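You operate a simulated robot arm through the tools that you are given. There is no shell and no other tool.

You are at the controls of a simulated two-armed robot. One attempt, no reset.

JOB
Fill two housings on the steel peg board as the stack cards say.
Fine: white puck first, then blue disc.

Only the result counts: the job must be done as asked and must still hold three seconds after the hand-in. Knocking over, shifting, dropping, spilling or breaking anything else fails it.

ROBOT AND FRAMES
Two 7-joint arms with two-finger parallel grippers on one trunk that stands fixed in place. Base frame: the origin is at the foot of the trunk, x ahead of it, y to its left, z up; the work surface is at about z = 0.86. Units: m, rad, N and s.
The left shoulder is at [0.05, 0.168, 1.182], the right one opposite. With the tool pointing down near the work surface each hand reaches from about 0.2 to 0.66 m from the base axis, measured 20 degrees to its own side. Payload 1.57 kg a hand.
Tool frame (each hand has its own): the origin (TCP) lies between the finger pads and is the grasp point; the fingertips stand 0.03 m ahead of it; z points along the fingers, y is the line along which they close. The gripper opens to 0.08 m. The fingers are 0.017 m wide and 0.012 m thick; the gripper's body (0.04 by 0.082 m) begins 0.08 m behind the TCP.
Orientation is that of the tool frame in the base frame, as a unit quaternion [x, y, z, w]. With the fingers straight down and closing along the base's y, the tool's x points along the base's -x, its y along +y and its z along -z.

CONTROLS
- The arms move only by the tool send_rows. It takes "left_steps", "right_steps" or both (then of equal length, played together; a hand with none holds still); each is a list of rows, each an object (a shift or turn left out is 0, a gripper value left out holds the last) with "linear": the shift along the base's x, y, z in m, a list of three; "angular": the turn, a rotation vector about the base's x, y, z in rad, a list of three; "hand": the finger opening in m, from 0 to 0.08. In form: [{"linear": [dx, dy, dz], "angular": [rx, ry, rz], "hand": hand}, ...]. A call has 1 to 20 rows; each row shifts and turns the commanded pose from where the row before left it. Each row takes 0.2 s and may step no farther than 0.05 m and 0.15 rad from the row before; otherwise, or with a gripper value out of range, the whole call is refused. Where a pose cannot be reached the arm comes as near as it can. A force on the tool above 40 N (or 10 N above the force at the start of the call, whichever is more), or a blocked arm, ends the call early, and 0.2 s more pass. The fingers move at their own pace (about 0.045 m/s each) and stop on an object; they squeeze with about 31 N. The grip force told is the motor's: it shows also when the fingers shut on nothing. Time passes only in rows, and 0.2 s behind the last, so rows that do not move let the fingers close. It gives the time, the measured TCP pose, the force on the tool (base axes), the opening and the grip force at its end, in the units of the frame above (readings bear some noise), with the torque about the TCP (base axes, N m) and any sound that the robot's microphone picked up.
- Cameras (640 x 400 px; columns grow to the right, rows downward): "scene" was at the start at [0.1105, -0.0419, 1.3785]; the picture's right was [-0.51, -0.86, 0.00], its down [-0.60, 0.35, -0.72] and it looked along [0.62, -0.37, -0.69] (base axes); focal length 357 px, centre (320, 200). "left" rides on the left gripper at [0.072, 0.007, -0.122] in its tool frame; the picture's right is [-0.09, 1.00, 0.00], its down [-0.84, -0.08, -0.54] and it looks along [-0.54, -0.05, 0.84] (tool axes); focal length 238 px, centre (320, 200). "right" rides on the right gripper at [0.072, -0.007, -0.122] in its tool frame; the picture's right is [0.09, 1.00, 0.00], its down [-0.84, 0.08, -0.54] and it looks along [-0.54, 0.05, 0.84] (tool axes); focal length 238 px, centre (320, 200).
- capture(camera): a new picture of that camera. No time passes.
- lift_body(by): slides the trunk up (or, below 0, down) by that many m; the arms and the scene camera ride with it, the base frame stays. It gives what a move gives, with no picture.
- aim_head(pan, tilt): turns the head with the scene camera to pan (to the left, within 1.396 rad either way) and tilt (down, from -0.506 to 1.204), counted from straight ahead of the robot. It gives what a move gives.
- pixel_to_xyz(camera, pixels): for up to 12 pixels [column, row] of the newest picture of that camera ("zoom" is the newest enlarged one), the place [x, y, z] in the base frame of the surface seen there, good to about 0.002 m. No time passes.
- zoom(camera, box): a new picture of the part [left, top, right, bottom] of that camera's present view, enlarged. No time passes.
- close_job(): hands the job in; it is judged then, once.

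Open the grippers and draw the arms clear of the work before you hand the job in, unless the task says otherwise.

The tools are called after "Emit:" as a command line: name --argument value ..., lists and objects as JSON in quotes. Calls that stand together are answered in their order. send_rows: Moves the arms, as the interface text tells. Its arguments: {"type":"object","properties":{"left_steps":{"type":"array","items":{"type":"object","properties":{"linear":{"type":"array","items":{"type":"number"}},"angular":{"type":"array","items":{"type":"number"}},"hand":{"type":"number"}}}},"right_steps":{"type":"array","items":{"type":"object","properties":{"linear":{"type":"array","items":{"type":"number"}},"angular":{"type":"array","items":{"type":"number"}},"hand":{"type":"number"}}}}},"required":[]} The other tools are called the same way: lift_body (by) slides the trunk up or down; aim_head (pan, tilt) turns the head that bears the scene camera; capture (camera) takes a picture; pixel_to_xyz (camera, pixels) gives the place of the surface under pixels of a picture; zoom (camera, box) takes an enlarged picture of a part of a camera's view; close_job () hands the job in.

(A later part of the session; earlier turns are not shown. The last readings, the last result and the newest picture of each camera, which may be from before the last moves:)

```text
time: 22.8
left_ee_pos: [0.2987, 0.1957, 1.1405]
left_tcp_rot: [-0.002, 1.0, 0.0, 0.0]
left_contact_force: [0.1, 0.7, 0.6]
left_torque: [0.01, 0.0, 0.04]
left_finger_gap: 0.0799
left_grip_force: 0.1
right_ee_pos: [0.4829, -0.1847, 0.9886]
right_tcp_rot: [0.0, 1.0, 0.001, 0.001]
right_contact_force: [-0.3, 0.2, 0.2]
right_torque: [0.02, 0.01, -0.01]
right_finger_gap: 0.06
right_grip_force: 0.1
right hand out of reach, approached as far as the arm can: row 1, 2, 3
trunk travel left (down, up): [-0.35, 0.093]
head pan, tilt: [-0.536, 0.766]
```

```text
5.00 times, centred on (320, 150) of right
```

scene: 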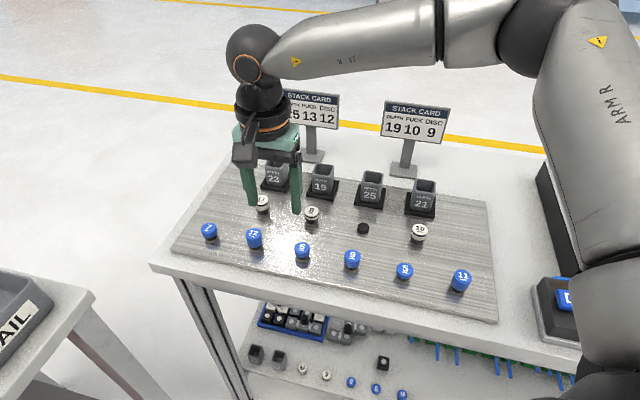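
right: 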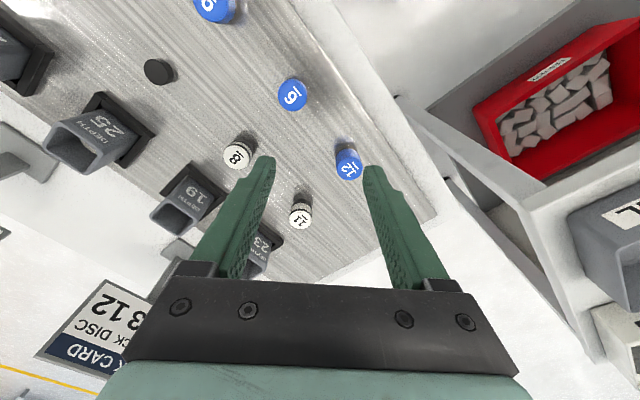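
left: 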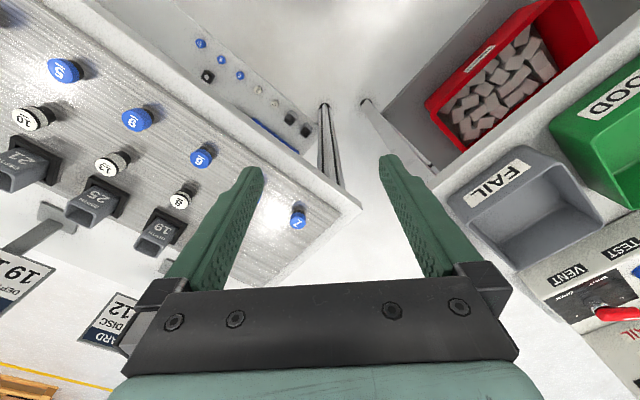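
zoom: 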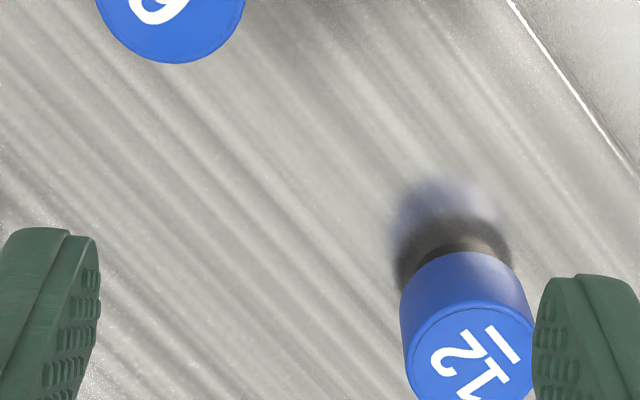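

The arm again reports out of reach and slid back to (0.483,-0.185,0.989), so a joint is at its limit in this posture rather than the distance being too great. I raise and retract toward the home region to free the posture, then will approach again.

Emit:
send_rows --right_steps '[{"linear": [-0.01, -0.01, 0.03]}, {"linear": [-0.02, -0.02, 0.03]}, {"linear": [-0.03, -0.02, 0.03]}, {"linear": [-0.03, -0.02, 0.03]}, {"linear": [-0.03, -0.02, 0]}, {"linear": [-0.03, 0, 0]}, {}, {}]'

Emit:
capture --camera "scene"

```text
time: 24.6
left_ee_pos: [0.2999, 0.1961, 1.1415]
left_tcp_rot: [-0.002, 1.0, -0.001, 0.0]
left_contact_force: [-0.5, 0.0, -0.6]
left_torque: [0.0, 0.01, 0.01]
left_finger_gap: 0.08
left_grip_force: 0.0
right_ee_pos: [0.332, -0.2724, 1.1125]
right_tcp_rot: [0.001, 1.0, 0.0, 0.0]
right_contact_force: [0.3, 0.5, 0.1]
right_torque: [-0.01, 0.03, 0.02]
right_finger_gap: 0.0603
right_grip_force: 0.0
trunk travel left (down, up): [-0.35, 0.093]
head pan, tilt: [-0.536, 0.766]
```

```text
taken
```

scene: 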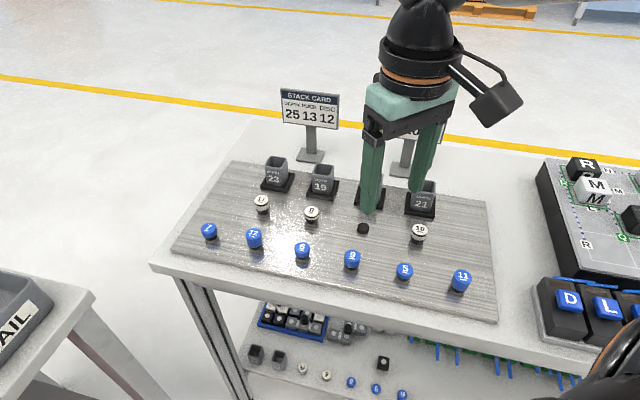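

The hand moved freely to (0.332,-0.272,1.113). Now I approach disc 12 from the near side at height: first toward (0.43,-0.15,1.10).

Emit:
send_rows --right_steps '[{"linear": [0.01, 0.03, 0]}, {"linear": [0.01, 0.03, 0]}, {"linear": [0.01, 0.03, 0]}, {"linear": [0.02, 0.03, 0]}, {"linear": [0.03, 0.0, 0]}, {"linear": [0.03, 0, 0]}, {}, {}]'

Emit:
capture --camera "scene"

```text
time: 26.4
left_ee_pos: [0.3, 0.196, 1.1408]
left_tcp_rot: [-0.001, 1.0, 0.0, 0.0]
left_contact_force: [-1.0, 0.2, 0.2]
left_torque: [0.0, -0.01, 0.03]
left_finger_gap: 0.0799
left_grip_force: 0.1
right_ee_pos: [0.4422, -0.1572, 1.11]
right_tcp_rot: [0.0, 1.0, 0.0, 0.0]
right_contact_force: [0.1, 0.2, -0.5]
right_torque: [-0.03, 0.04, -0.01]
right_finger_gap: 0.0602
right_grip_force: 0.0
trunk travel left (down, up): [-0.35, 0.093]
head pan, tilt: [-0.536, 0.766]
```

```text
taken
```

scene: 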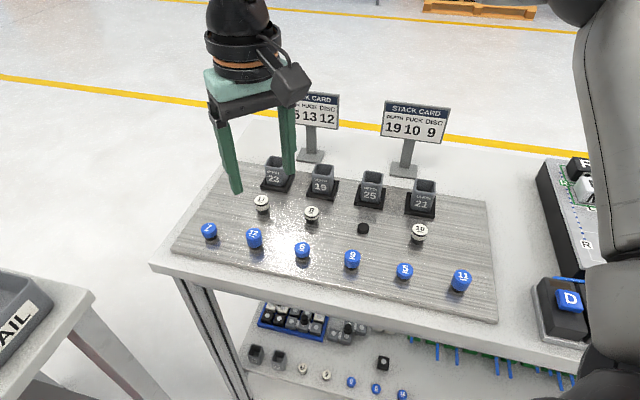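

It reached (0.442,-0.157,1.110) without complaint. I extend toward (0.52,-0.149) at this height.

Emit:
send_rows --right_steps '[{"linear": [0.026, 0.003, 0]}, {"linear": [0.026, 0.003, 0]}, {"linear": [0.026, 0.002, 0]}, {}]'

```text
time: 27.4
left_ee_pos: [0.2997, 0.1956, 1.1413]
left_tcp_rot: [0.0, 1.0, 0.001, 0.0]
left_contact_force: [-0.2, -0.6, -0.2]
left_torque: [0.01, 0.01, -0.02]
left_finger_gap: 0.0802
left_grip_force: 0.1
right_ee_pos: [0.4894, -0.1774, 1.1032]
right_tcp_rot: [0.0, 1.0, 0.002, 0.001]
right_contact_force: [0.7, 0.3, -1.0]
right_torque: [0.04, -0.01, 0.01]
right_finger_gap: 0.0599
right_grip_force: 0.0
right hand out of reach, approached as far as the arm can: row 1, 2, 3
trunk travel left (down, up): [-0.35, 0.093]
head pan, tilt: [-0.536, 0.766]
```

The boundary shows again near (0.489,-0.177). The left arm's start pose suggests reaching inward is fine with a different elbow posture, so I go to the inner side at smaller radius first and then extend toward the disc.

Emit:
send_rows --right_steps '[{"linear": [-0.03, 0.005, 0]}, {"linear": [-0.03, 0.01, 0]}, {"linear": [-0.02, 0.03, 0]}, {"linear": [-0.01, 0.04, 0]}, {"linear": [0, 0.04, 0]}, {"linear": [0.0, 0.04, 0]}, {}]'

Emit:
capture --camera "scene"

```text
time: 29.0
left_ee_pos: [0.2998, 0.1964, 1.1418]
left_tcp_rot: [0.0, 1.0, 0.001, 0.0]
left_contact_force: [0.8, 0.1, 0.3]
left_torque: [0.03, -0.01, 0.02]
left_finger_gap: 0.0799
left_grip_force: 0.0
right_ee_pos: [0.3991, -0.1152, 1.1001]
right_tcp_rot: [0.002, 1.0, 0.0, 0.0]
right_contact_force: [0.6, 0.2, -0.3]
right_torque: [0.01, 0.0, 0.01]
right_finger_gap: 0.0601
right_grip_force: 0.0
right hand out of reach, approached as far as the arm can: row 4, 5, 6
trunk travel left (down, up): [-0.35, 0.093]
head pan, tilt: [-0.536, 0.766]
```

```text
taken
```

scene: 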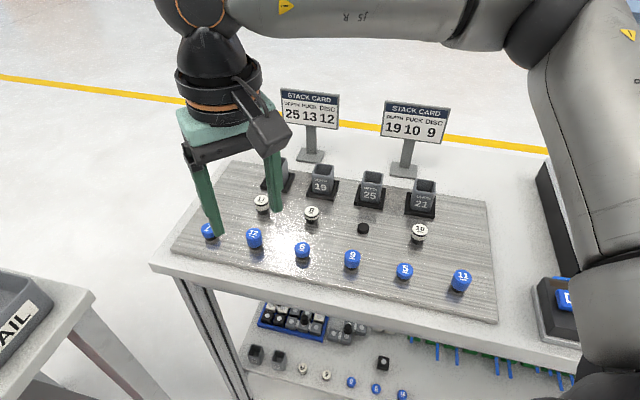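

The inner side is limited too ((0.399,-0.115)): the boundary seems to come from the shoulder posture. I test whether yaw +45° (closing along the board's column direction) shifts it, turning at this height while backing off slightly.

Emit:
send_rows --right_steps '[{"linear": [0, -0.015, 0], "angular": [0, 0, 0.1309]}, {"linear": [0, -0.015, 0], "angular": [0, 0, 0.1309]}, {"linear": [0.01, -0.01, 0], "angular": [0, 0, 0.1309]}, {"linear": [0.01, 0, 0], "angular": [0, 0, 0.1309]}, {"linear": [0.01, 0, 0], "angular": [0, 0, 0.1309]}, {"linear": [0.01, 0, 0], "angular": [0, 0, 0.1309]}, {}]'

Emit:
send_rows --right_steps '[{"linear": [0.02, 0, -0.01]}, {"linear": [0.02, 0, -0.01]}, {"linear": [0.02, 0, -0.01]}, {"linear": [0.02, 0.003, -0.01]}, {}]'

```text
time: 30.6
left_ee_pos: [0.3001, 0.1965, 1.1416]
left_tcp_rot: [-0.002, 1.0, 0.001, 0.0]
left_contact_force: [0.3, -1.2, 0.1]
left_torque: [-0.01, 0.03, 0.03]
left_finger_gap: 0.0798
left_grip_force: 0.1
right_ee_pos: [0.4381, -0.1584, 1.0984]
right_tcp_rot: [-0.383, 0.924, 0.001, 0.0]
right_contact_force: [0.2, 0.1, -0.3]
right_torque: [0.0, -0.02, 0.01]
right_finger_gap: 0.0599
right_grip_force: 0.1
trunk travel left (down, up): [-0.35, 0.093]
head pan, tilt: [-0.536, 0.766]
```

```text
time: 31.8
left_ee_pos: [0.2985, 0.1968, 1.1422]
left_tcp_rot: [0.0, 1.0, 0.0, 0.0]
left_contact_force: [-0.1, 0.2, 0.2]
left_torque: [-0.03, 0.04, -0.01]
left_finger_gap: 0.08
left_grip_force: 0.1
right_ee_pos: [0.4777, -0.1645, 1.0583]
right_tcp_rot: [-0.381, 0.924, -0.002, 0.002]
right_contact_force: [0.1, -0.7, 0.4]
right_torque: [0.02, 0.02, 0.02]
right_finger_gap: 0.0601
right_grip_force: 0.1
right hand out of reach, approached as far as the arm can: row 2, 3, 4
trunk travel left (down, up): [-0.35, 0.093]
head pan, tilt: [-0.536, 0.766]
```

Yaw makes no difference; the limit is about 4–5 cm short of the disc. Leaning the tool ~14° so the fingers point outward along the row (+x,+y), about its own closing axis, brings the wrist back by that amount while still gripping the disc squarely; I test this in the air.

Emit:
send_rows --right_steps '[{"linear": [-0.01, -0.01, 0.0], "angular": [0.0884, -0.0884, 0]}, {"linear": [0, 0, 0], "angular": [0.0884, -0.0884, 0]}, {"linear": [0.015, 0.01, 0]}, {"linear": [0.015, 0.006, 0]}, {"linear": [0.015, 0.006, 0]}, {}, {}]'

Emit:
capture --camera "right"

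Emit:
capture --camera "scene"

```text
time: 33.4
left_ee_pos: [0.2991, 0.1965, 1.1413]
left_tcp_rot: [0.0, 1.0, -0.001, 0.0]
left_contact_force: [-0.1, 0.0, -0.5]
left_torque: [0.02, 0.01, 0.02]
left_finger_gap: 0.0798
left_grip_force: 0.1
right_ee_pos: [0.506, -0.1488, 1.0562]
right_tcp_rot: [-0.378, 0.917, 0.046, 0.117]
right_contact_force: [0.6, -0.4, 0.2]
right_torque: [-0.01, 0.0, 0.0]
right_finger_gap: 0.06
right_grip_force: 0.0
right hand out of reach, approached as far as the arm can: row 5
trunk travel left (down, up): [-0.35, 0.093]
head pan, tilt: [-0.536, 0.766]
```

```text
taken
```

right: 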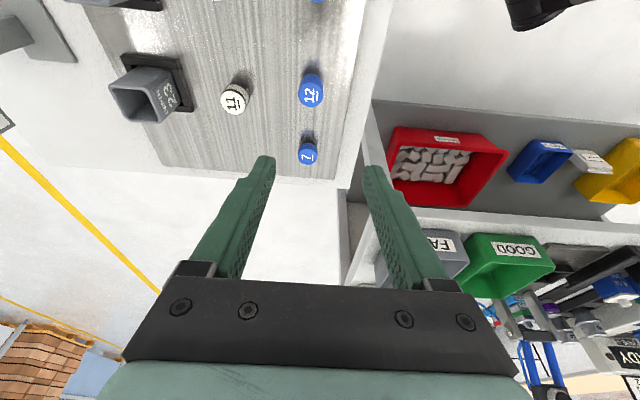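

```text
taken
```

scene: 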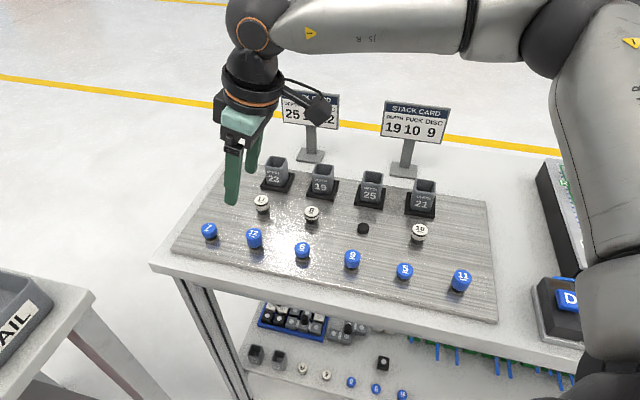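

With the lean the hand got to (0.506,-0.149). I add 0.1 rad more lean for margin at lower height, and move so that the fingertips line up over disc 12 at about z 1.0.

Emit:
send_rows --right_steps '[{"linear": [0, -0.004, 0.0], "angular": [0.0707, -0.0707, 0]}, {"linear": [0.004, -0.002, -0.02]}, {"linear": [0.004, 0, -0.02]}, {"linear": [0.0, 0, -0.015]}, {}, {}]'

Emit:
capture --camera "right"

Emit:
zoom --camera "scene" --box '[190, 140, 350, 260]'

```text
time: 34.8
left_ee_pos: [0.2992, 0.1947, 1.1406]
left_tcp_rot: [-0.001, 1.0, 0.0, 0.001]
left_contact_force: [0.7, 0.0, 0.2]
left_torque: [0.0, 0.02, 0.01]
left_finger_gap: 0.08
left_grip_force: 0.1
right_ee_pos: [0.511, -0.154, 1.0029]
right_tcp_rot: [-0.376, 0.91, 0.065, 0.162]
right_contact_force: [-0.1, -0.2, -0.3]
right_torque: [-0.04, -0.05, -0.01]
right_finger_gap: 0.0598
right_grip_force: 0.0
trunk travel left (down, up): [-0.35, 0.093]
head pan, tilt: [-0.536, 0.766]
```

```text
taken
```

right: 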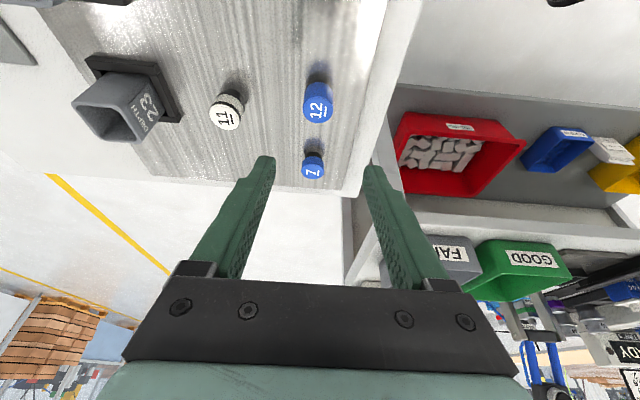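

```text
3.33 times, centred on (270, 200) of scene
```

zoom: 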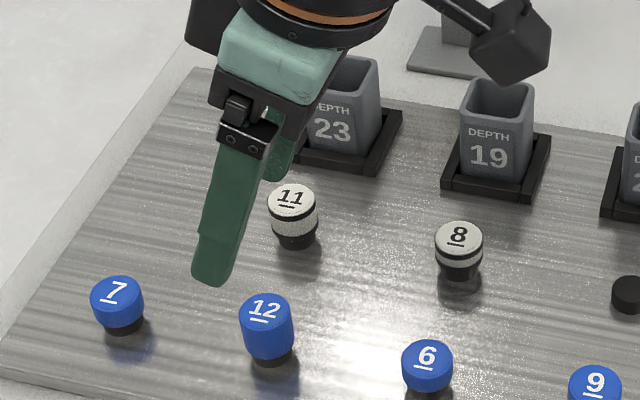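

Now reachable: (0.511,-0.154,1.003) with 0.35 rad lean. I lower to z≈0.957 with fingertips over the disc, then check alignment.

Emit:
send_rows --right_steps '[{"linear": [0.0033, -0.0013, -0.016]}, {"linear": [0, 0, -0.015]}, {"linear": [0, 0, -0.015]}, {}, {}]'

Emit:
capture --camera "right"

Emit:
zoom --camera "scene" --box '[190, 160, 318, 260]'

```text
time: 36.0
left_ee_pos: [0.2998, 0.1955, 1.1415]
left_tcp_rot: [-0.001, 1.0, 0.0, 0.0]
left_contact_force: [-0.1, -0.7, -0.2]
left_torque: [-0.02, -0.01, 0.0]
left_finger_gap: 0.0798
left_grip_force: 0.0
right_ee_pos: [0.5125, -0.1516, 0.9566]
right_tcp_rot: [-0.377, 0.91, 0.066, 0.162]
right_contact_force: [-0.2, -0.1, 0.2]
right_torque: [-0.02, 0.0, 0.0]
right_finger_gap: 0.06
right_grip_force: 0.1
right hand out of reach, approached as far as the arm can: row 1
trunk travel left (down, up): [-0.35, 0.093]
head pan, tilt: [-0.536, 0.766]
```

```text
taken
```

right: 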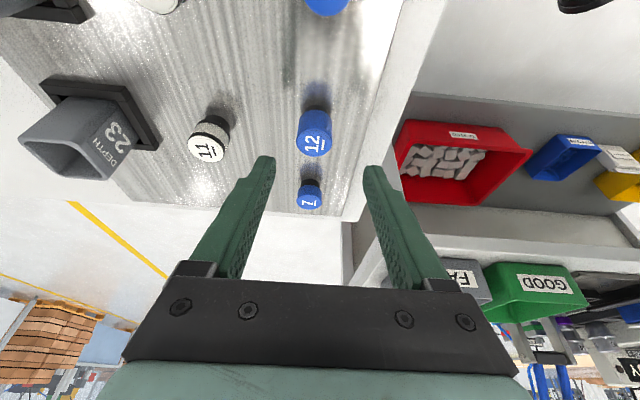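

```text
4.00 times, centred on (254, 210) of scene
```

zoom: 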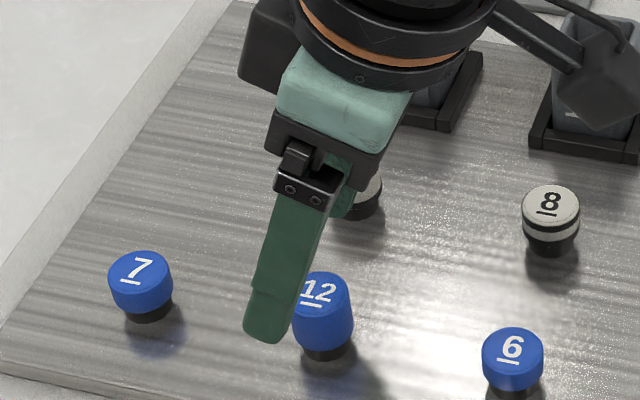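

At (0.5125,-0.1516,0.957), close to the boundary but holding. Disc 12's top is at (314,147); I measure it from here.

Emit:
zoom --camera "right" --box '[274, 110, 354, 160]'

Emit:
pixel_to_xyz --camera "zoom" --pixels '[[320, 290], [220, 290], [420, 290], [320, 240], [320, 350], [260, 260], [380, 330]]'

```text
8.00 times, centred on (314, 135) of right
```

zoom: 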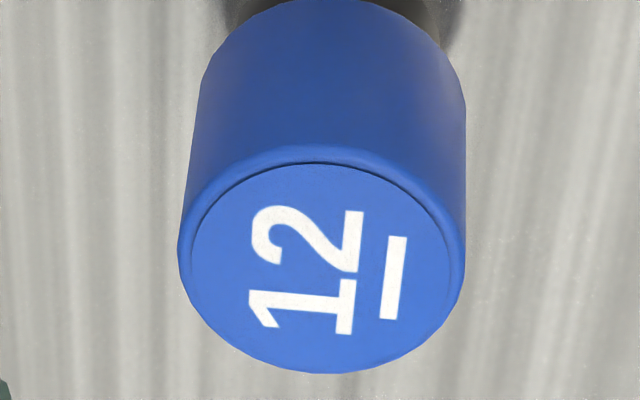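

```text
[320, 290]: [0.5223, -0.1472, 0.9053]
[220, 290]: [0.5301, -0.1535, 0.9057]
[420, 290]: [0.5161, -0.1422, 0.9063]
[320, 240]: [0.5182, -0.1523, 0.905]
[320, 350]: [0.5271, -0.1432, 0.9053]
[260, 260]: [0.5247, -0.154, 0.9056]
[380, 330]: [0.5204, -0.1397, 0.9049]
```

Disc 12's centre is ≈(0.5202,-0.1497), so the TCP should be at about (0.5141,-0.1558). I shift by (0.0016,-0.0042) while lowering a little and check.

Emit:
send_rows --right_steps '[{"linear": [0.0016, -0.0042, 0]}, {"linear": [0, 0, -0.008]}, {"linear": [0, 0, -0.006]}, {}, {}]'

Emit:
capture --camera "right"

```text
time: 37.2
left_ee_pos: [0.3, 0.1952, 1.1414]
left_tcp_rot: [-0.001, 1.0, -0.001, 0.0]
left_contact_force: [0.2, 0.4, -0.1]
left_torque: [0.02, 0.02, 0.02]
left_finger_gap: 0.0802
left_grip_force: 0.2
right_ee_pos: [0.5124, -0.1556, 0.9418]
right_tcp_rot: [-0.374, 0.911, 0.064, 0.161]
right_contact_force: [-0.2, 0.1, -0.4]
right_torque: [0.01, 0.03, 0.0]
right_finger_gap: 0.0601
right_grip_force: 0.1
trunk travel left (down, up): [-0.35, 0.093]
head pan, tilt: [-0.536, 0.766]
```

```text
taken
```

right: 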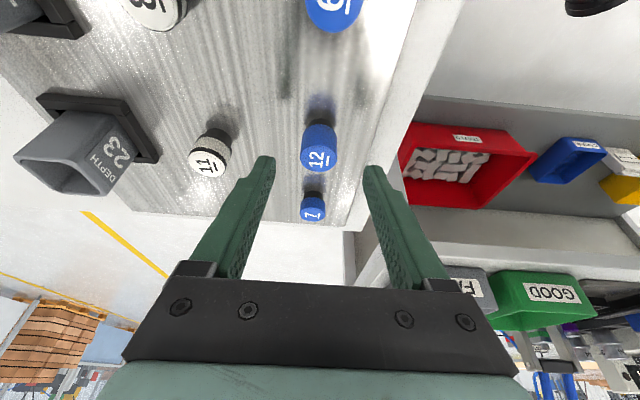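

The disc's top centre is now at column ~319, close to the axis (321). I descend the remaining ~19 mm with a 1.5 mm outward trim.

Emit:
send_rows --right_steps '[{"linear": [0.0015, 0, -0.007]}, {"linear": [0, 0, -0.007]}, {"linear": [0, 0, -0.005]}, {}, {}]'

Emit:
zoom --camera "right" --box '[240, 110, 400, 210]'

Emit:
zoom --camera "scene" --box '[190, 160, 318, 260]'

```text
time: 38.4
left_ee_pos: [0.299, 0.1951, 1.1414]
left_tcp_rot: [0.0, 1.0, 0.0, 0.0]
left_contact_force: [-0.1, 0.0, -0.7]
left_torque: [0.03, 0.02, -0.01]
left_finger_gap: 0.0801
left_grip_force: 0.0
right_ee_pos: [0.5118, -0.1557, 0.9252]
right_tcp_rot: [-0.377, 0.91, 0.067, 0.161]
right_contact_force: [-0.8, 1.0, -0.7]
right_torque: [-0.01, 0.0, 0.01]
right_finger_gap: 0.0597
right_grip_force: 0.1
right hand out of reach, approached as far as the arm can: row 1, 3
trunk travel left (down, up): [-0.35, 0.093]
head pan, tilt: [-0.536, 0.766]
```

```text
4.00 times, centred on (320, 160) of right
```

zoom: 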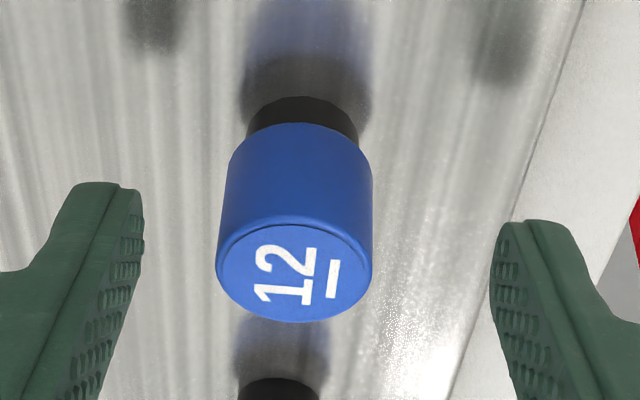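

```text
4.00 times, centred on (254, 210) of scene
```

zoom: 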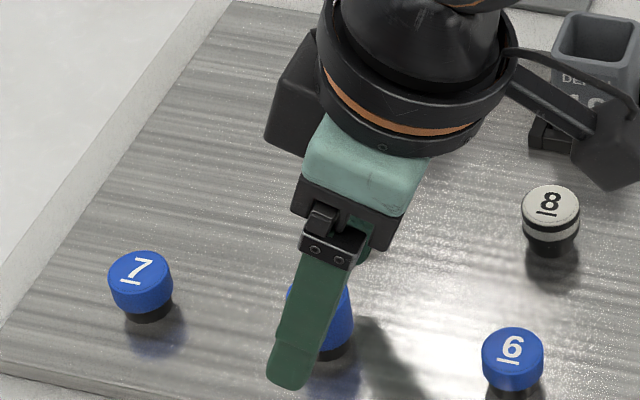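

The disc centre is at zoom x≈294 while the finger midline is ≈316, so the hand is ~4 mm off along the closing axis. I shift (0.0028,-0.0032) and 2 mm lower.

Emit:
send_rows --right_steps '[{"linear": [0.0028, -0.0032, 0]}, {"linear": [0, 0, -0.002]}, {}, {}]'

Emit:
zoom --camera "right" --box '[240, 110, 400, 210]'

```text
time: 39.4
left_ee_pos: [0.2997, 0.1941, 1.1407]
left_tcp_rot: [-0.001, 1.0, -0.001, -0.001]
left_contact_force: [0.1, -0.8, -0.4]
left_torque: [0.0, -0.01, 0.01]
left_finger_gap: 0.0801
left_grip_force: 0.0
right_ee_pos: [0.5119, -0.1592, 0.9248]
right_tcp_rot: [-0.372, 0.912, 0.063, 0.163]
right_contact_force: [0.6, 0.4, -0.5]
right_torque: [-0.01, -0.02, -0.01]
right_finger_gap: 0.0599
right_grip_force: 0.0
trunk travel left (down, up): [-0.35, 0.093]
head pan, tilt: [-0.536, 0.766]
```

```text
4.00 times, centred on (320, 160) of right
```

zoom: 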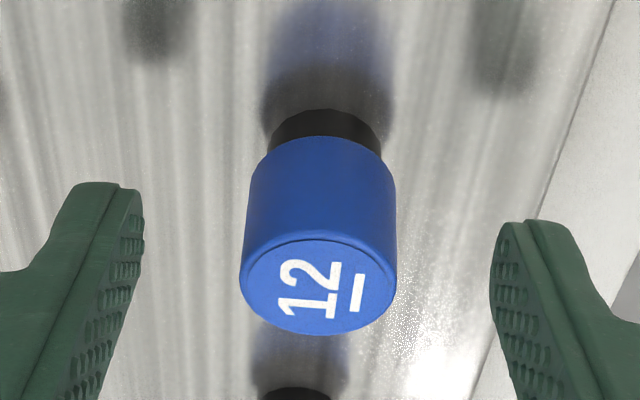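

Columns are now aligned (disc at zoom (318,282)), but the disc sits ~4 mm farther outward than the finger centre. I add 0.07 rad of lean and nudge outward ~2.5 mm.

Emit:
send_rows --right_steps '[{"angular": [0.0495, -0.0495, 0]}, {"linear": [0.0018, 0.0018, -0.001]}, {"linear": [0, 0, -0.001]}, {}, {}]'

Emit:
zoom --camera "right" --box '[240, 110, 400, 210]'

Emit:
zoom --camera "scene" --box '[190, 160, 318, 260]'

```text
time: 40.6
left_ee_pos: [0.2997, 0.1961, 1.141]
left_tcp_rot: [-0.001, 1.0, 0.0, 0.0]
left_contact_force: [-0.2, 0.0, 0.7]
left_torque: [-0.02, 0.01, 0.03]
left_finger_gap: 0.08
left_grip_force: 0.0
right_ee_pos: [0.5145, -0.1574, 0.921]
right_tcp_rot: [-0.375, 0.903, 0.081, 0.193]
right_contact_force: [0.6, -1.1, -0.3]
right_torque: [0.02, 0.01, 0.02]
right_finger_gap: 0.06
right_grip_force: 0.0
trunk travel left (down, up): [-0.35, 0.093]
head pan, tilt: [-0.536, 0.766]
```

```text
4.00 times, centred on (320, 160) of right
```

zoom: 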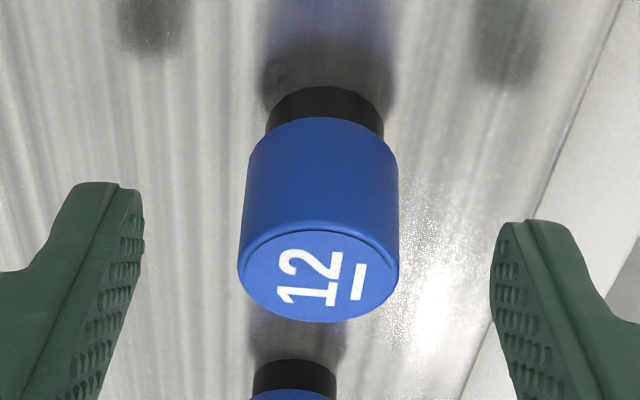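

```text
4.00 times, centred on (254, 210) of scene
```

zoom: 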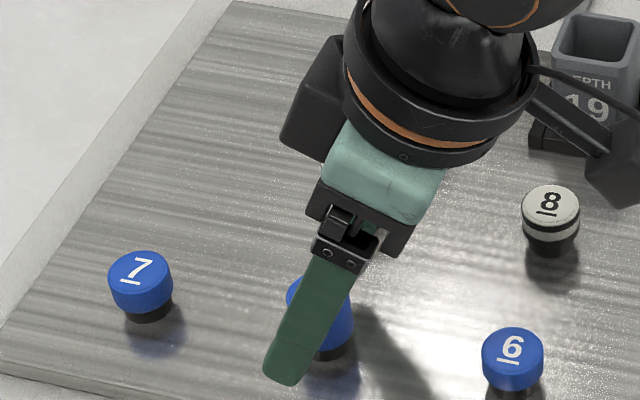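

Disc 12 is now centred on the fingers (zoom (318,272), predicted row matches). I close on it.

Emit:
send_rows --right_steps '[{"hand": 0.035}, {"hand": 0.02}, {"hand": 0.01}, {"hand": 0.0}, {}, {}]'

Emit:
zoom --camera "right" --box '[240, 110, 400, 210]'

Emit:
zoom --camera "scene" --box '[190, 160, 318, 260]'

```text
time: 42.0
left_ee_pos: [0.2998, 0.1954, 1.143]
left_tcp_rot: [0.0, 1.0, 0.0, 0.0]
left_contact_force: [0.2, 0.7, 0.7]
left_torque: [0.03, 0.02, -0.02]
left_finger_gap: 0.0798
left_grip_force: 0.1
right_ee_pos: [0.5142, -0.1577, 0.9206]
right_tcp_rot: [-0.374, 0.904, 0.08, 0.193]
right_contact_force: [0.2, 0.0, 1.0]
right_torque: [0.01, -0.02, -0.01]
right_finger_gap: 0.0237
right_grip_force: 30.5
trunk travel left (down, up): [-0.35, 0.093]
head pan, tilt: [-0.536, 0.766]
```

```text
4.00 times, centred on (320, 160) of right
```

zoom: 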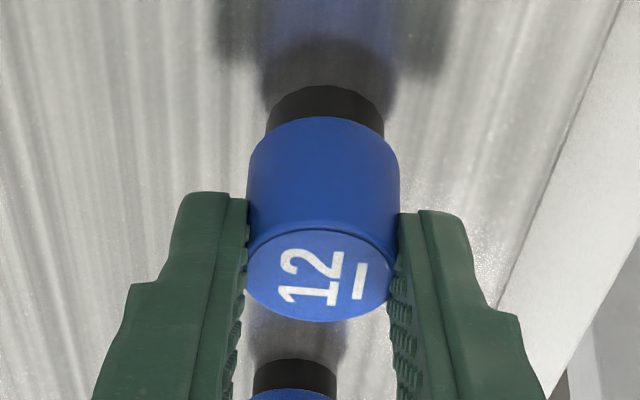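

```text
4.00 times, centred on (254, 210) of scene
```

zoom: 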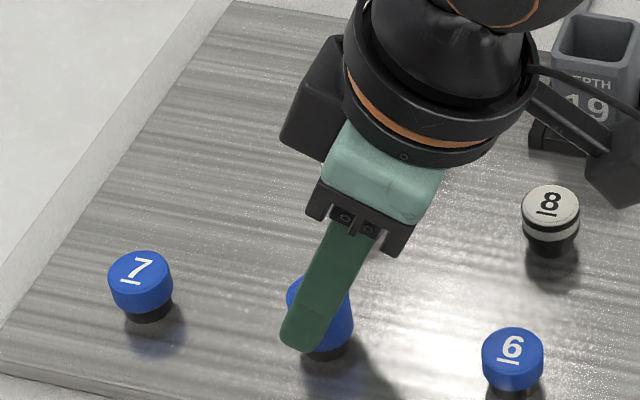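

Disc 12 is held (gap 0.0237, 30 N). I lift straight up about 0.075 m keeping the lean.

Emit:
send_rows --right_steps '[{"linear": [0, 0, 0.01]}, {"linear": [-0.001, -0.001, 0.015]}, {"linear": [-0.002, -0.002, 0.02]}, {"linear": [-0.004, -0.004, 0.02]}, {"linear": [-0.004, -0.004, 0.01]}, {}]'

Emit:
zoom --camera "right" --box '[240, 110, 400, 210]'

Emit:
capture --camera "scene"

```text
time: 43.4
left_ee_pos: [0.2999, 0.1954, 1.1418]
left_tcp_rot: [-0.001, 1.0, 0.0, -0.001]
left_contact_force: [0.6, -0.1, 0.1]
left_torque: [0.04, 0.0, 0.0]
left_finger_gap: 0.08
left_grip_force: 0.0
right_ee_pos: [0.5037, -0.168, 0.9977]
right_tcp_rot: [-0.374, 0.904, 0.079, 0.193]
right_contact_force: [-0.6, 0.1, 0.1]
right_torque: [-0.02, 0.02, -0.03]
right_finger_gap: 0.0236
right_grip_force: 31.4
trunk travel left (down, up): [-0.35, 0.093]
head pan, tilt: [-0.536, 0.766]
```

```text
4.00 times, centred on (320, 160) of right
```

zoom: 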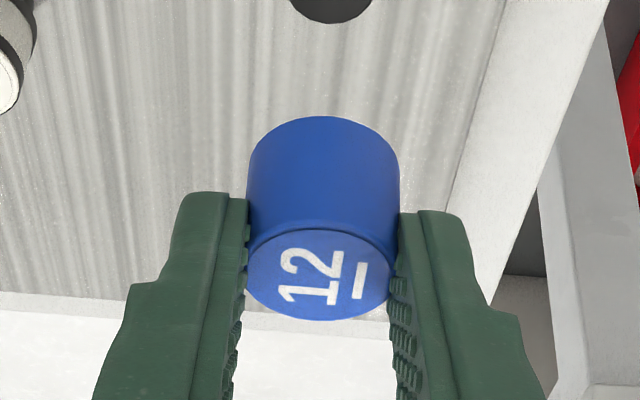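

```text
taken
```

scene: 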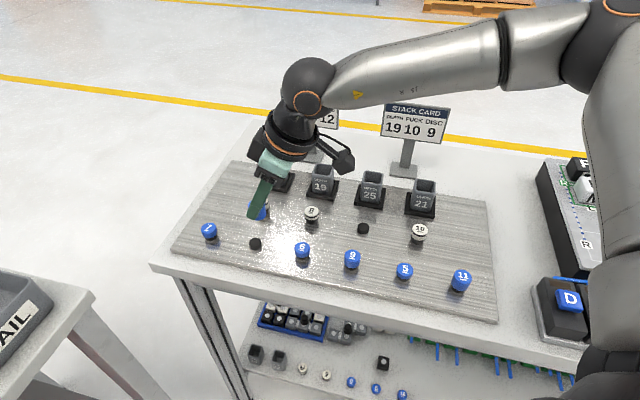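

Disc 12 is off its peg; its centre sits ≈9.8 mm along (+x,+y) from the TCP because of the lean. I carry it to above the 25 housing (TCP target ≈(0.509,-0.409,1.01)).

Emit:
send_rows --right_steps '[{"linear": [0.0009, -0.03, 0.008]}, {"linear": [0.0009, -0.04, 0.004]}, {"linear": [0.0009, -0.04, 0]}, {"linear": [0.0009, -0.04, 0]}, {"linear": [0.0009, -0.04, 0]}, {"linear": [0.0008, -0.03, 0]}, {"linear": [0.0, -0.0208, 0]}, {}, {}]'

Emit:
capture --camera "right"

Emit:
capture --camera "scene"

```text
time: 45.4
left_ee_pos: [0.2996, 0.1957, 1.1421]
left_tcp_rot: [-0.001, 1.0, 0.0, 0.0]
left_contact_force: [-0.1, 0.5, 0.3]
left_torque: [0.0, -0.04, -0.01]
left_finger_gap: 0.08
left_grip_force: 0.1
right_ee_pos: [0.4222, -0.2325, 0.9867]
right_tcp_rot: [-0.372, 0.905, 0.078, 0.193]
right_contact_force: [1.3, 0.0, -1.6]
right_torque: [-0.02, -0.02, -0.01]
right_finger_gap: 0.0234
right_grip_force: 31.0
right hand out of reach, approached as far as the arm can: row 1, 2, 3, 4, 5, 6, 7
trunk travel left (down, up): [-0.35, 0.093]
head pan, tilt: [-0.536, 0.766]
```

```text
taken
```

right: 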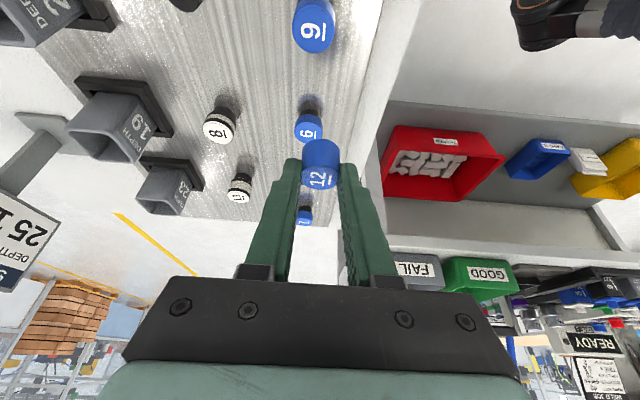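

```text
taken
```

scene: 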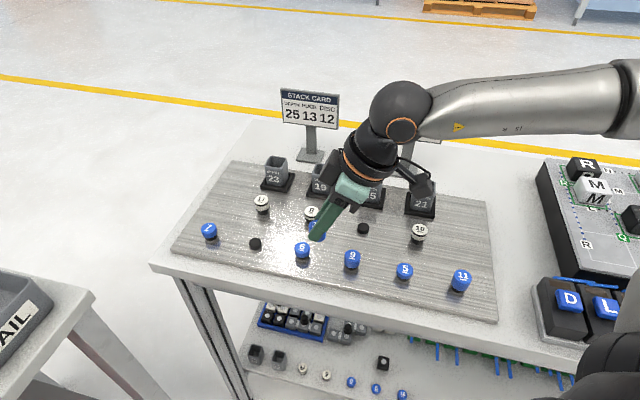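

With this yaw the wrist runs into a limit when moving right, and the arm slid to (0.422,-0.233,0.987), still holding the disc safely above everything. I rotate the hand about the vertical by -90° (the disc stays upright) while rising a little.

Emit:
send_rows --right_steps '[{"linear": [0, 0, 0.004], "angular": [0, 0, -0.1309]}, {"linear": [0, 0, 0.004], "angular": [0, 0, -0.1309]}, {"linear": [0, 0, 0.004], "angular": [0, 0, -0.1309]}, {"linear": [0, 0, 0.004], "angular": [0, 0, -0.1309]}, {"linear": [0, 0, 0.004], "angular": [0, 0, -0.1309]}, {"linear": [0, 0, 0.003], "angular": [0, 0, -0.1309]}, {"linear": [0, 0, 0], "angular": [0, 0, -0.1309]}, {"linear": [0, 0, 0], "angular": [0, 0, -0.1309]}, {"linear": [0, 0, 0], "angular": [0, 0, -0.1309]}, {"linear": [0, 0, 0], "angular": [0, 0, -0.1309]}, {"linear": [0, 0, 0], "angular": [0, 0, -0.1309]}, {"linear": [0, 0, 0], "angular": [0, 0, -0.1309]}, {}]'

Emit:
capture --camera "right"

Emit:
capture --camera "scene"

```text
time: 48.2
left_ee_pos: [0.299, 0.1952, 1.1401]
left_tcp_rot: [0.0, 1.0, 0.001, 0.0]
left_contact_force: [0.1, -0.2, 0.6]
left_torque: [0.0, 0.01, 0.02]
left_finger_gap: 0.0799
left_grip_force: 0.1
right_ee_pos: [0.4218, -0.2327, 1.0117]
right_tcp_rot: [0.375, 0.903, -0.08, 0.193]
right_contact_force: [0.8, 0.1, -1.0]
right_torque: [-0.02, -0.01, 0.02]
right_finger_gap: 0.0235
right_grip_force: 30.7
trunk travel left (down, up): [-0.35, 0.093]
head pan, tilt: [-0.536, 0.766]
```

```text
taken
```

right: 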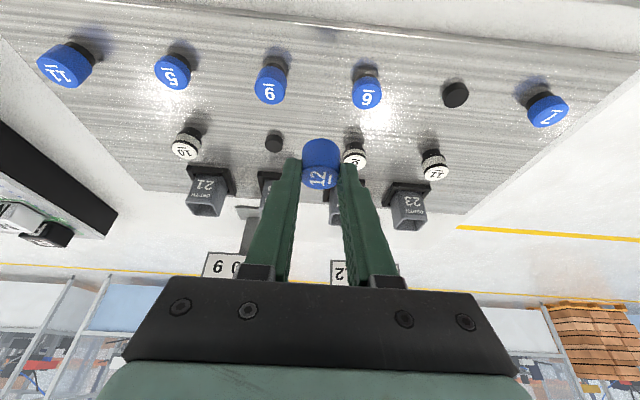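

```text
taken
```

scene: 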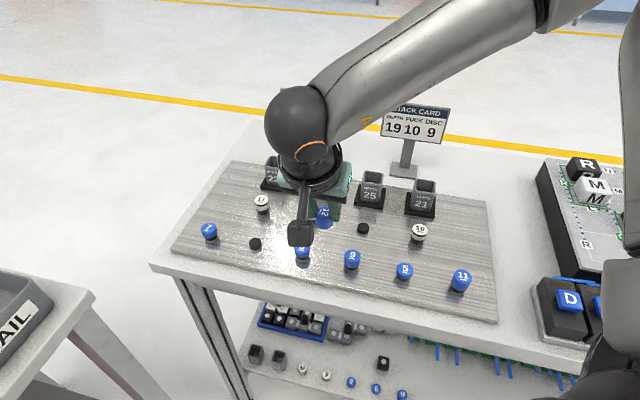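

The hand is now at yaw -45° leaning outward, disc upright. I carry it to above the 25 housing: TCP target (0.5089,-0.3950).

Emit:
send_rows --right_steps '[{"linear": [0.0174, -0.0325, 0]}, {"linear": [0.0174, -0.0325, 0]}, {"linear": [0.0174, -0.0325, 0]}, {"linear": [0.0174, -0.0325, 0]}, {"linear": [0.0173, -0.0323, 0]}, {}, {}]'

Emit:
capture --camera "right"

Emit:
zoom --camera "scene" --box '[308, 110, 436, 210]'

```text
time: 49.8
left_ee_pos: [0.3, 0.196, 1.1416]
left_tcp_rot: [0.0, 1.0, -0.001, 0.001]
left_contact_force: [0.9, 0.1, 0.7]
left_torque: [0.03, 0.01, -0.02]
left_finger_gap: 0.0798
left_grip_force: 0.1
right_ee_pos: [0.5099, -0.3934, 1.0127]
right_tcp_rot: [0.374, 0.903, -0.081, 0.193]
right_contact_force: [0.4, 0.2, -0.1]
right_torque: [-0.04, -0.02, 0.0]
right_finger_gap: 0.0235
right_grip_force: 30.8
trunk travel left (down, up): [-0.35, 0.093]
head pan, tilt: [-0.536, 0.766]
```

```text
taken
```

right: 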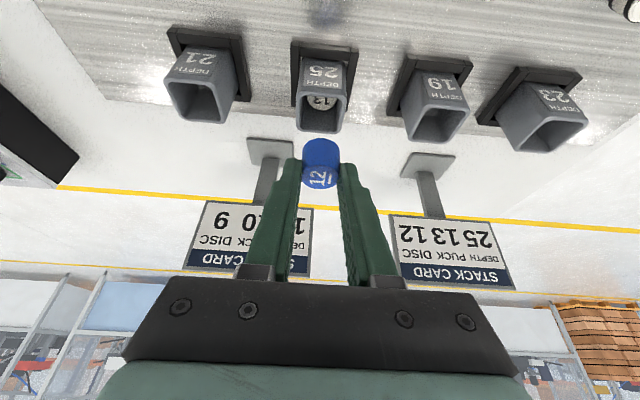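

```text
4.00 times, centred on (372, 160) of scene
```

zoom: 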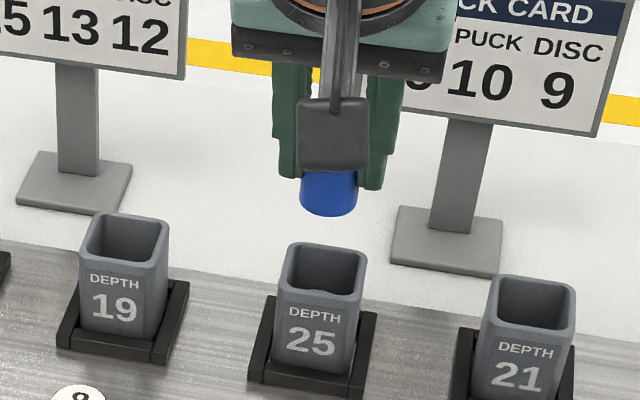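

TCP (0.5099,-0.3934) is near the target (0.5089,-0.3950). I lower to about 6 mm above the rim with this trim, then check.

Emit:
send_rows --right_steps '[{"linear": [-0.001, -0.0016, -0.01]}, {"linear": [0, 0, -0.01]}, {"linear": [0, 0, -0.01]}, {"linear": [0, 0, -0.009]}, {}, {}]'

Emit:
zoom --camera "scene" --box '[324, 140, 420, 200]'

Emit:
zoom --camera "right" --box '[240, 90, 400, 190]'

```text
time: 51.2
left_ee_pos: [0.2984, 0.1955, 1.1418]
left_tcp_rot: [-0.001, 1.0, 0.0, 0.0]
left_contact_force: [-0.2, 0.5, -0.5]
left_torque: [0.01, 0.01, -0.03]
left_finger_gap: 0.0798
left_grip_force: 0.1
right_ee_pos: [0.508, -0.3976, 0.973]
right_tcp_rot: [0.374, 0.904, -0.081, 0.192]
right_contact_force: [0.1, -0.1, -0.9]
right_torque: [0.0, -0.05, 0.01]
right_finger_gap: 0.0234
right_grip_force: 31.1
trunk travel left (down, up): [-0.35, 0.093]
head pan, tilt: [-0.536, 0.766]
```

```text
6.67 times, centred on (372, 170) of scene
```

zoom: 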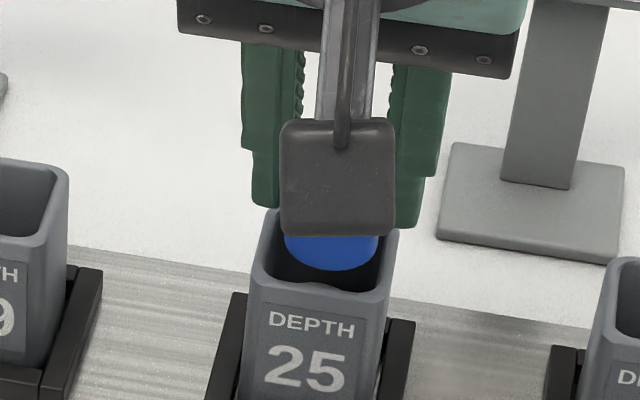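

```text
4.00 times, centred on (320, 140) of right
```

zoom: 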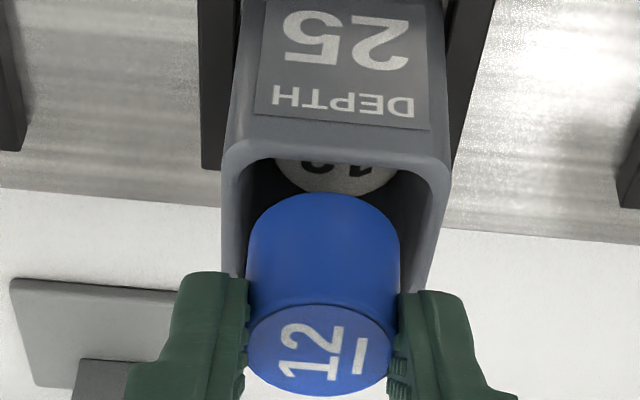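

The disc (zoom x 247–400, centre ~323) is ~2.5 mm off the hole's centre (~340), agreeing with the reading. I trim by (0.0010, 0.0026) and check again.

Emit:
send_rows --right_steps '[{"linear": [0.001, 0.0026, 0]}, {}, {}]'

Emit:
zoom --camera "right" --box '[240, 90, 400, 190]'

```text
time: 52.0
left_ee_pos: [0.2998, 0.1947, 1.1416]
left_tcp_rot: [0.0, 1.0, 0.0, 0.0]
left_contact_force: [0.3, 0.2, 0.6]
left_torque: [0.03, 0.0, 0.02]
left_finger_gap: 0.0803
left_grip_force: 0.1
right_ee_pos: [0.5096, -0.3943, 0.9723]
right_tcp_rot: [0.374, 0.904, -0.079, 0.193]
right_contact_force: [0.3, 0.3, -0.4]
right_torque: [0.0, 0.02, 0.0]
right_finger_gap: 0.0235
right_grip_force: 31.4
trunk travel left (down, up): [-0.35, 0.093]
head pan, tilt: [-0.536, 0.766]
```

```text
4.00 times, centred on (320, 140) of right
```

zoom: 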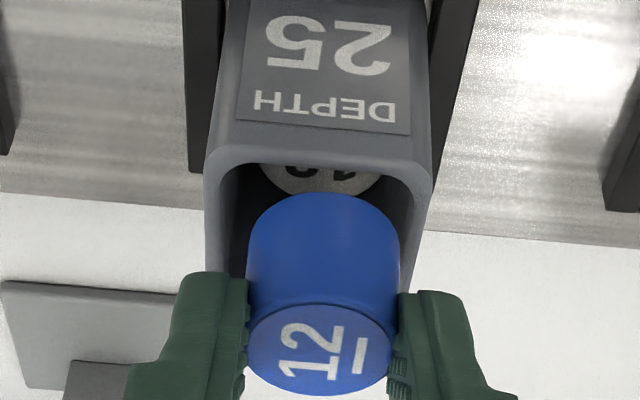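

The hole (x 228–417) and disc (centre 323) now line up. I lower 12 mm so the disc enters the mouth ~7 mm with finger corners just above the rim.

Emit:
send_rows --right_steps '[{"linear": [0, 0, -0.005]}, {"linear": [0, 0, -0.004]}, {"linear": [0, 0, -0.003]}, {}, {}]'

Emit:
zoom --camera "right" --box '[240, 90, 400, 190]'

Emit:
zoom --camera "scene" --box '[324, 140, 420, 200]'

```text
time: 53.2
left_ee_pos: [0.2994, 0.1955, 1.1415]
left_tcp_rot: [0.0, 1.0, 0.0, 0.0]
left_contact_force: [0.3, -0.7, 0.4]
left_torque: [-0.01, -0.03, -0.01]
left_finger_gap: 0.08
left_grip_force: 0.0
right_ee_pos: [0.5086, -0.394, 0.9591]
right_tcp_rot: [0.374, 0.904, -0.08, 0.192]
right_contact_force: [-0.4, -0.9, -0.7]
right_torque: [0.0, 0.01, -0.03]
right_finger_gap: 0.0233
right_grip_force: 31.2
trunk travel left (down, up): [-0.35, 0.093]
head pan, tilt: [-0.536, 0.766]
```

```text
4.00 times, centred on (320, 140) of right
```

zoom: 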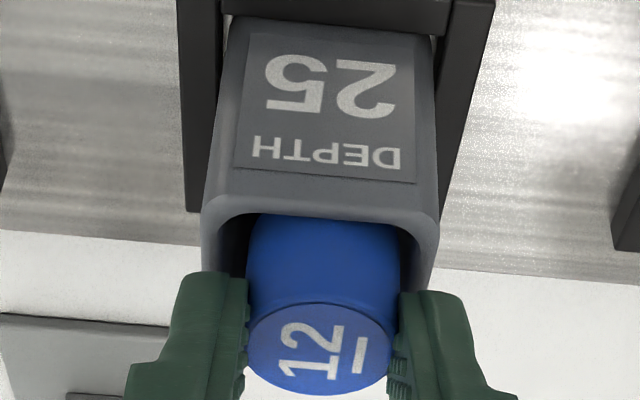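

```text
6.67 times, centred on (372, 170) of scene
```

zoom: 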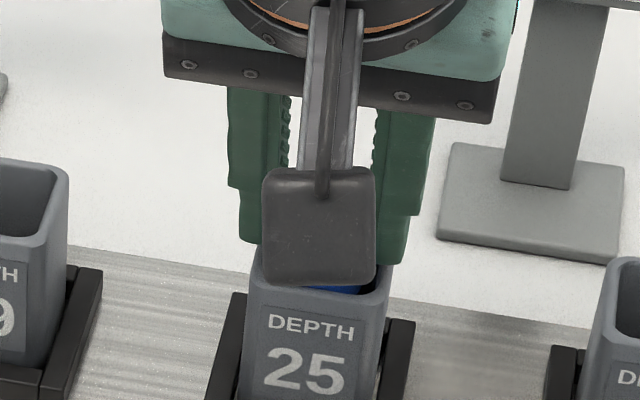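

The disc is in the mouth, no contact force. I release it.

Emit:
send_rows --right_steps '[{"hand": 0.06}, {"hand": 0.06}, {"hand": 0.06}, {}, {}]'

Emit:
zoom --camera "right" --box '[240, 90, 400, 190]'

```text
time: 54.4
left_ee_pos: [0.2996, 0.1959, 1.1413]
left_tcp_rot: [-0.001, 1.0, 0.0, 0.0]
left_contact_force: [0.3, 0.0, 0.0]
left_torque: [-0.01, -0.01, 0.05]
left_finger_gap: 0.0797
left_grip_force: 0.1
right_ee_pos: [0.5088, -0.3945, 0.9615]
right_tcp_rot: [0.374, 0.904, -0.08, 0.193]
right_contact_force: [-0.7, -0.4, -0.1]
right_torque: [0.04, 0.02, -0.05]
right_finger_gap: 0.06
right_grip_force: 0.1
trunk travel left (down, up): [-0.35, 0.093]
head pan, tilt: [-0.536, 0.766]
```

```text
4.00 times, centred on (320, 140) of right
```

zoom: 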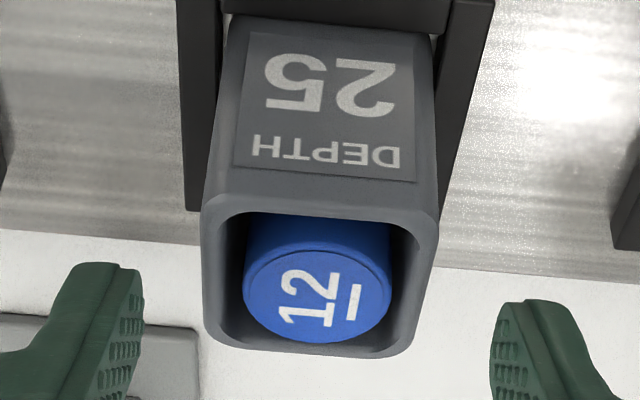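

Disc 12 dropped in. I check its top height and flatness (expected ≈0.927, flush with the rim).

Emit:
pixel_to_xyz --camera "zoom" --pixels '[[318, 295], [260, 290], [375, 295], [318, 265], [318, 325], [300, 290], [222, 260], [410, 280], [310, 350], [320, 212]]'

Emit:
zoom --camera "scene" --box '[324, 140, 420, 200]'

```text
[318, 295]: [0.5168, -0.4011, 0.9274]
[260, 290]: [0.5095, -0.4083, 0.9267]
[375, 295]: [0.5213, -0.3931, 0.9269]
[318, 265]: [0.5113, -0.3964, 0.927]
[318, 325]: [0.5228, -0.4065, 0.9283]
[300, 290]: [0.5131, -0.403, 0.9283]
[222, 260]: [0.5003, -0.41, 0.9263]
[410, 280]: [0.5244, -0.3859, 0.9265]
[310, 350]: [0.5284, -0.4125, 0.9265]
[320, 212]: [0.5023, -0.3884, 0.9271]
```

```text
6.67 times, centred on (372, 170) of scene
```

zoom: 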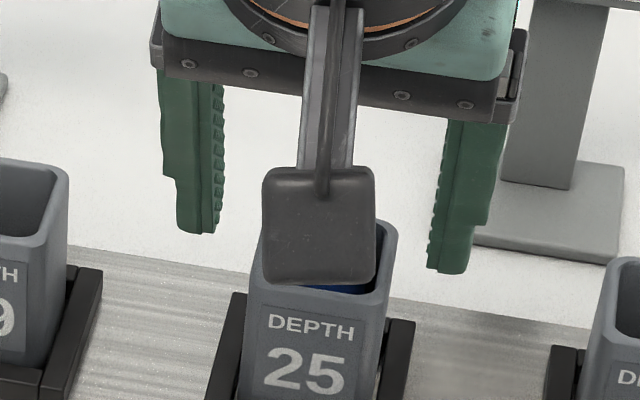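

Disc 12 lies flush at z≈0.927: the 25 housing is complete. I rise, straighten the tool to vertical, and move over the 19 housing to measure it and confirm reach.

Emit:
send_rows --right_steps '[{"linear": [0, 0, 0.02]}, {"linear": [0, 0, 0.025]}, {"linear": [0, 0, 0.01], "angular": [0.0993, 0.0993, 0]}, {"linear": [0, 0, 0], "angular": [0.0993, 0.0993, 0]}, {"linear": [0, 0, 0], "angular": [0.0993, 0.0993, 0]}, {"linear": [0.02, 0.016, 0]}, {"linear": [0.02, 0.016, 0]}, {"linear": [0.02, 0.016, 0]}, {"linear": [0.0177, 0.0144, 0]}, {}, {}]'

Emit:
capture --camera "right"

Emit:
capture --camera "scene"

```text
time: 56.8
left_ee_pos: [0.2999, 0.1954, 1.1416]
left_tcp_rot: [-0.001, 1.0, 0.0, 0.0]
left_contact_force: [-0.7, -0.4, -0.3]
left_torque: [0.01, 0.02, 0.01]
left_finger_gap: 0.0799
left_grip_force: 0.1
right_ee_pos: [0.5672, -0.3343, 1.0173]
right_tcp_rot: [0.383, 0.924, 0.0, 0.0]
right_contact_force: [-0.1, -0.5, -0.3]
right_torque: [0.0, 0.01, -0.03]
right_finger_gap: 0.0599
right_grip_force: 0.1
right hand out of reach, approached as far as the arm can: row 9
trunk travel left (down, up): [-0.35, 0.093]
head pan, tilt: [-0.536, 0.766]
```

```text
taken
```

right: 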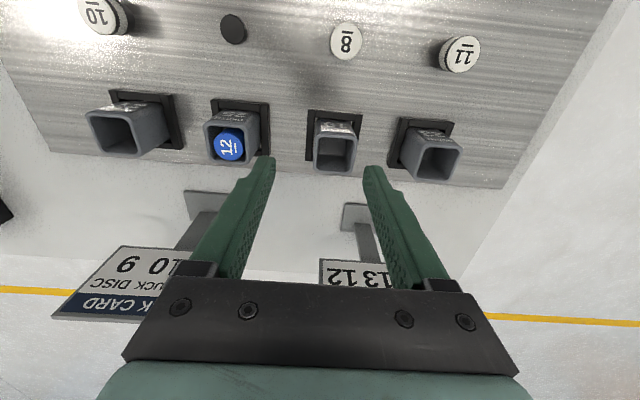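

```text
taken
```

scene: 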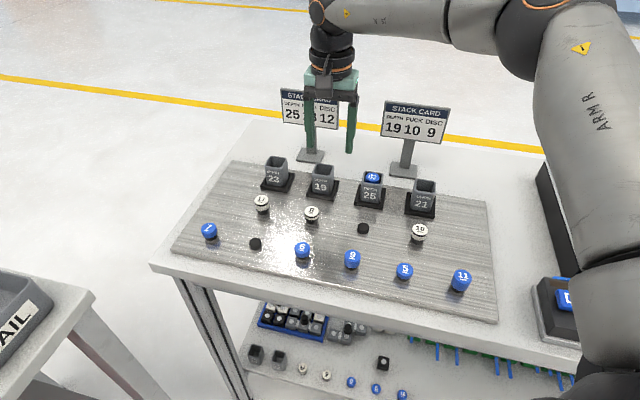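

The 19 housing is ~2 cm beyond reach with a vertical tool, so I'll use the outward lean there as well. From here I measure the 19 housing closely (at (335,148)).

Emit:
zoom --camera "right" --box '[288, 115, 384, 175]'

```text
6.67 times, centred on (336, 145) of right
```

zoom: 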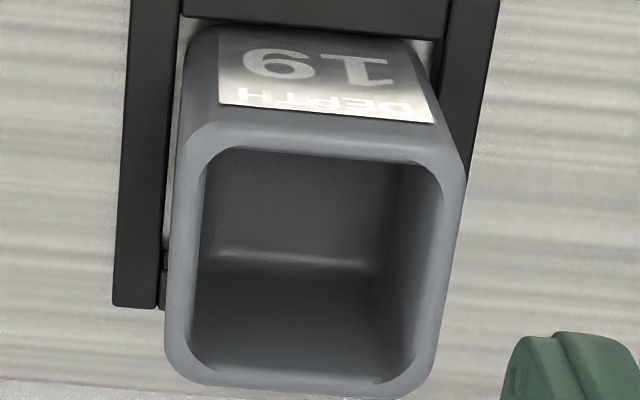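

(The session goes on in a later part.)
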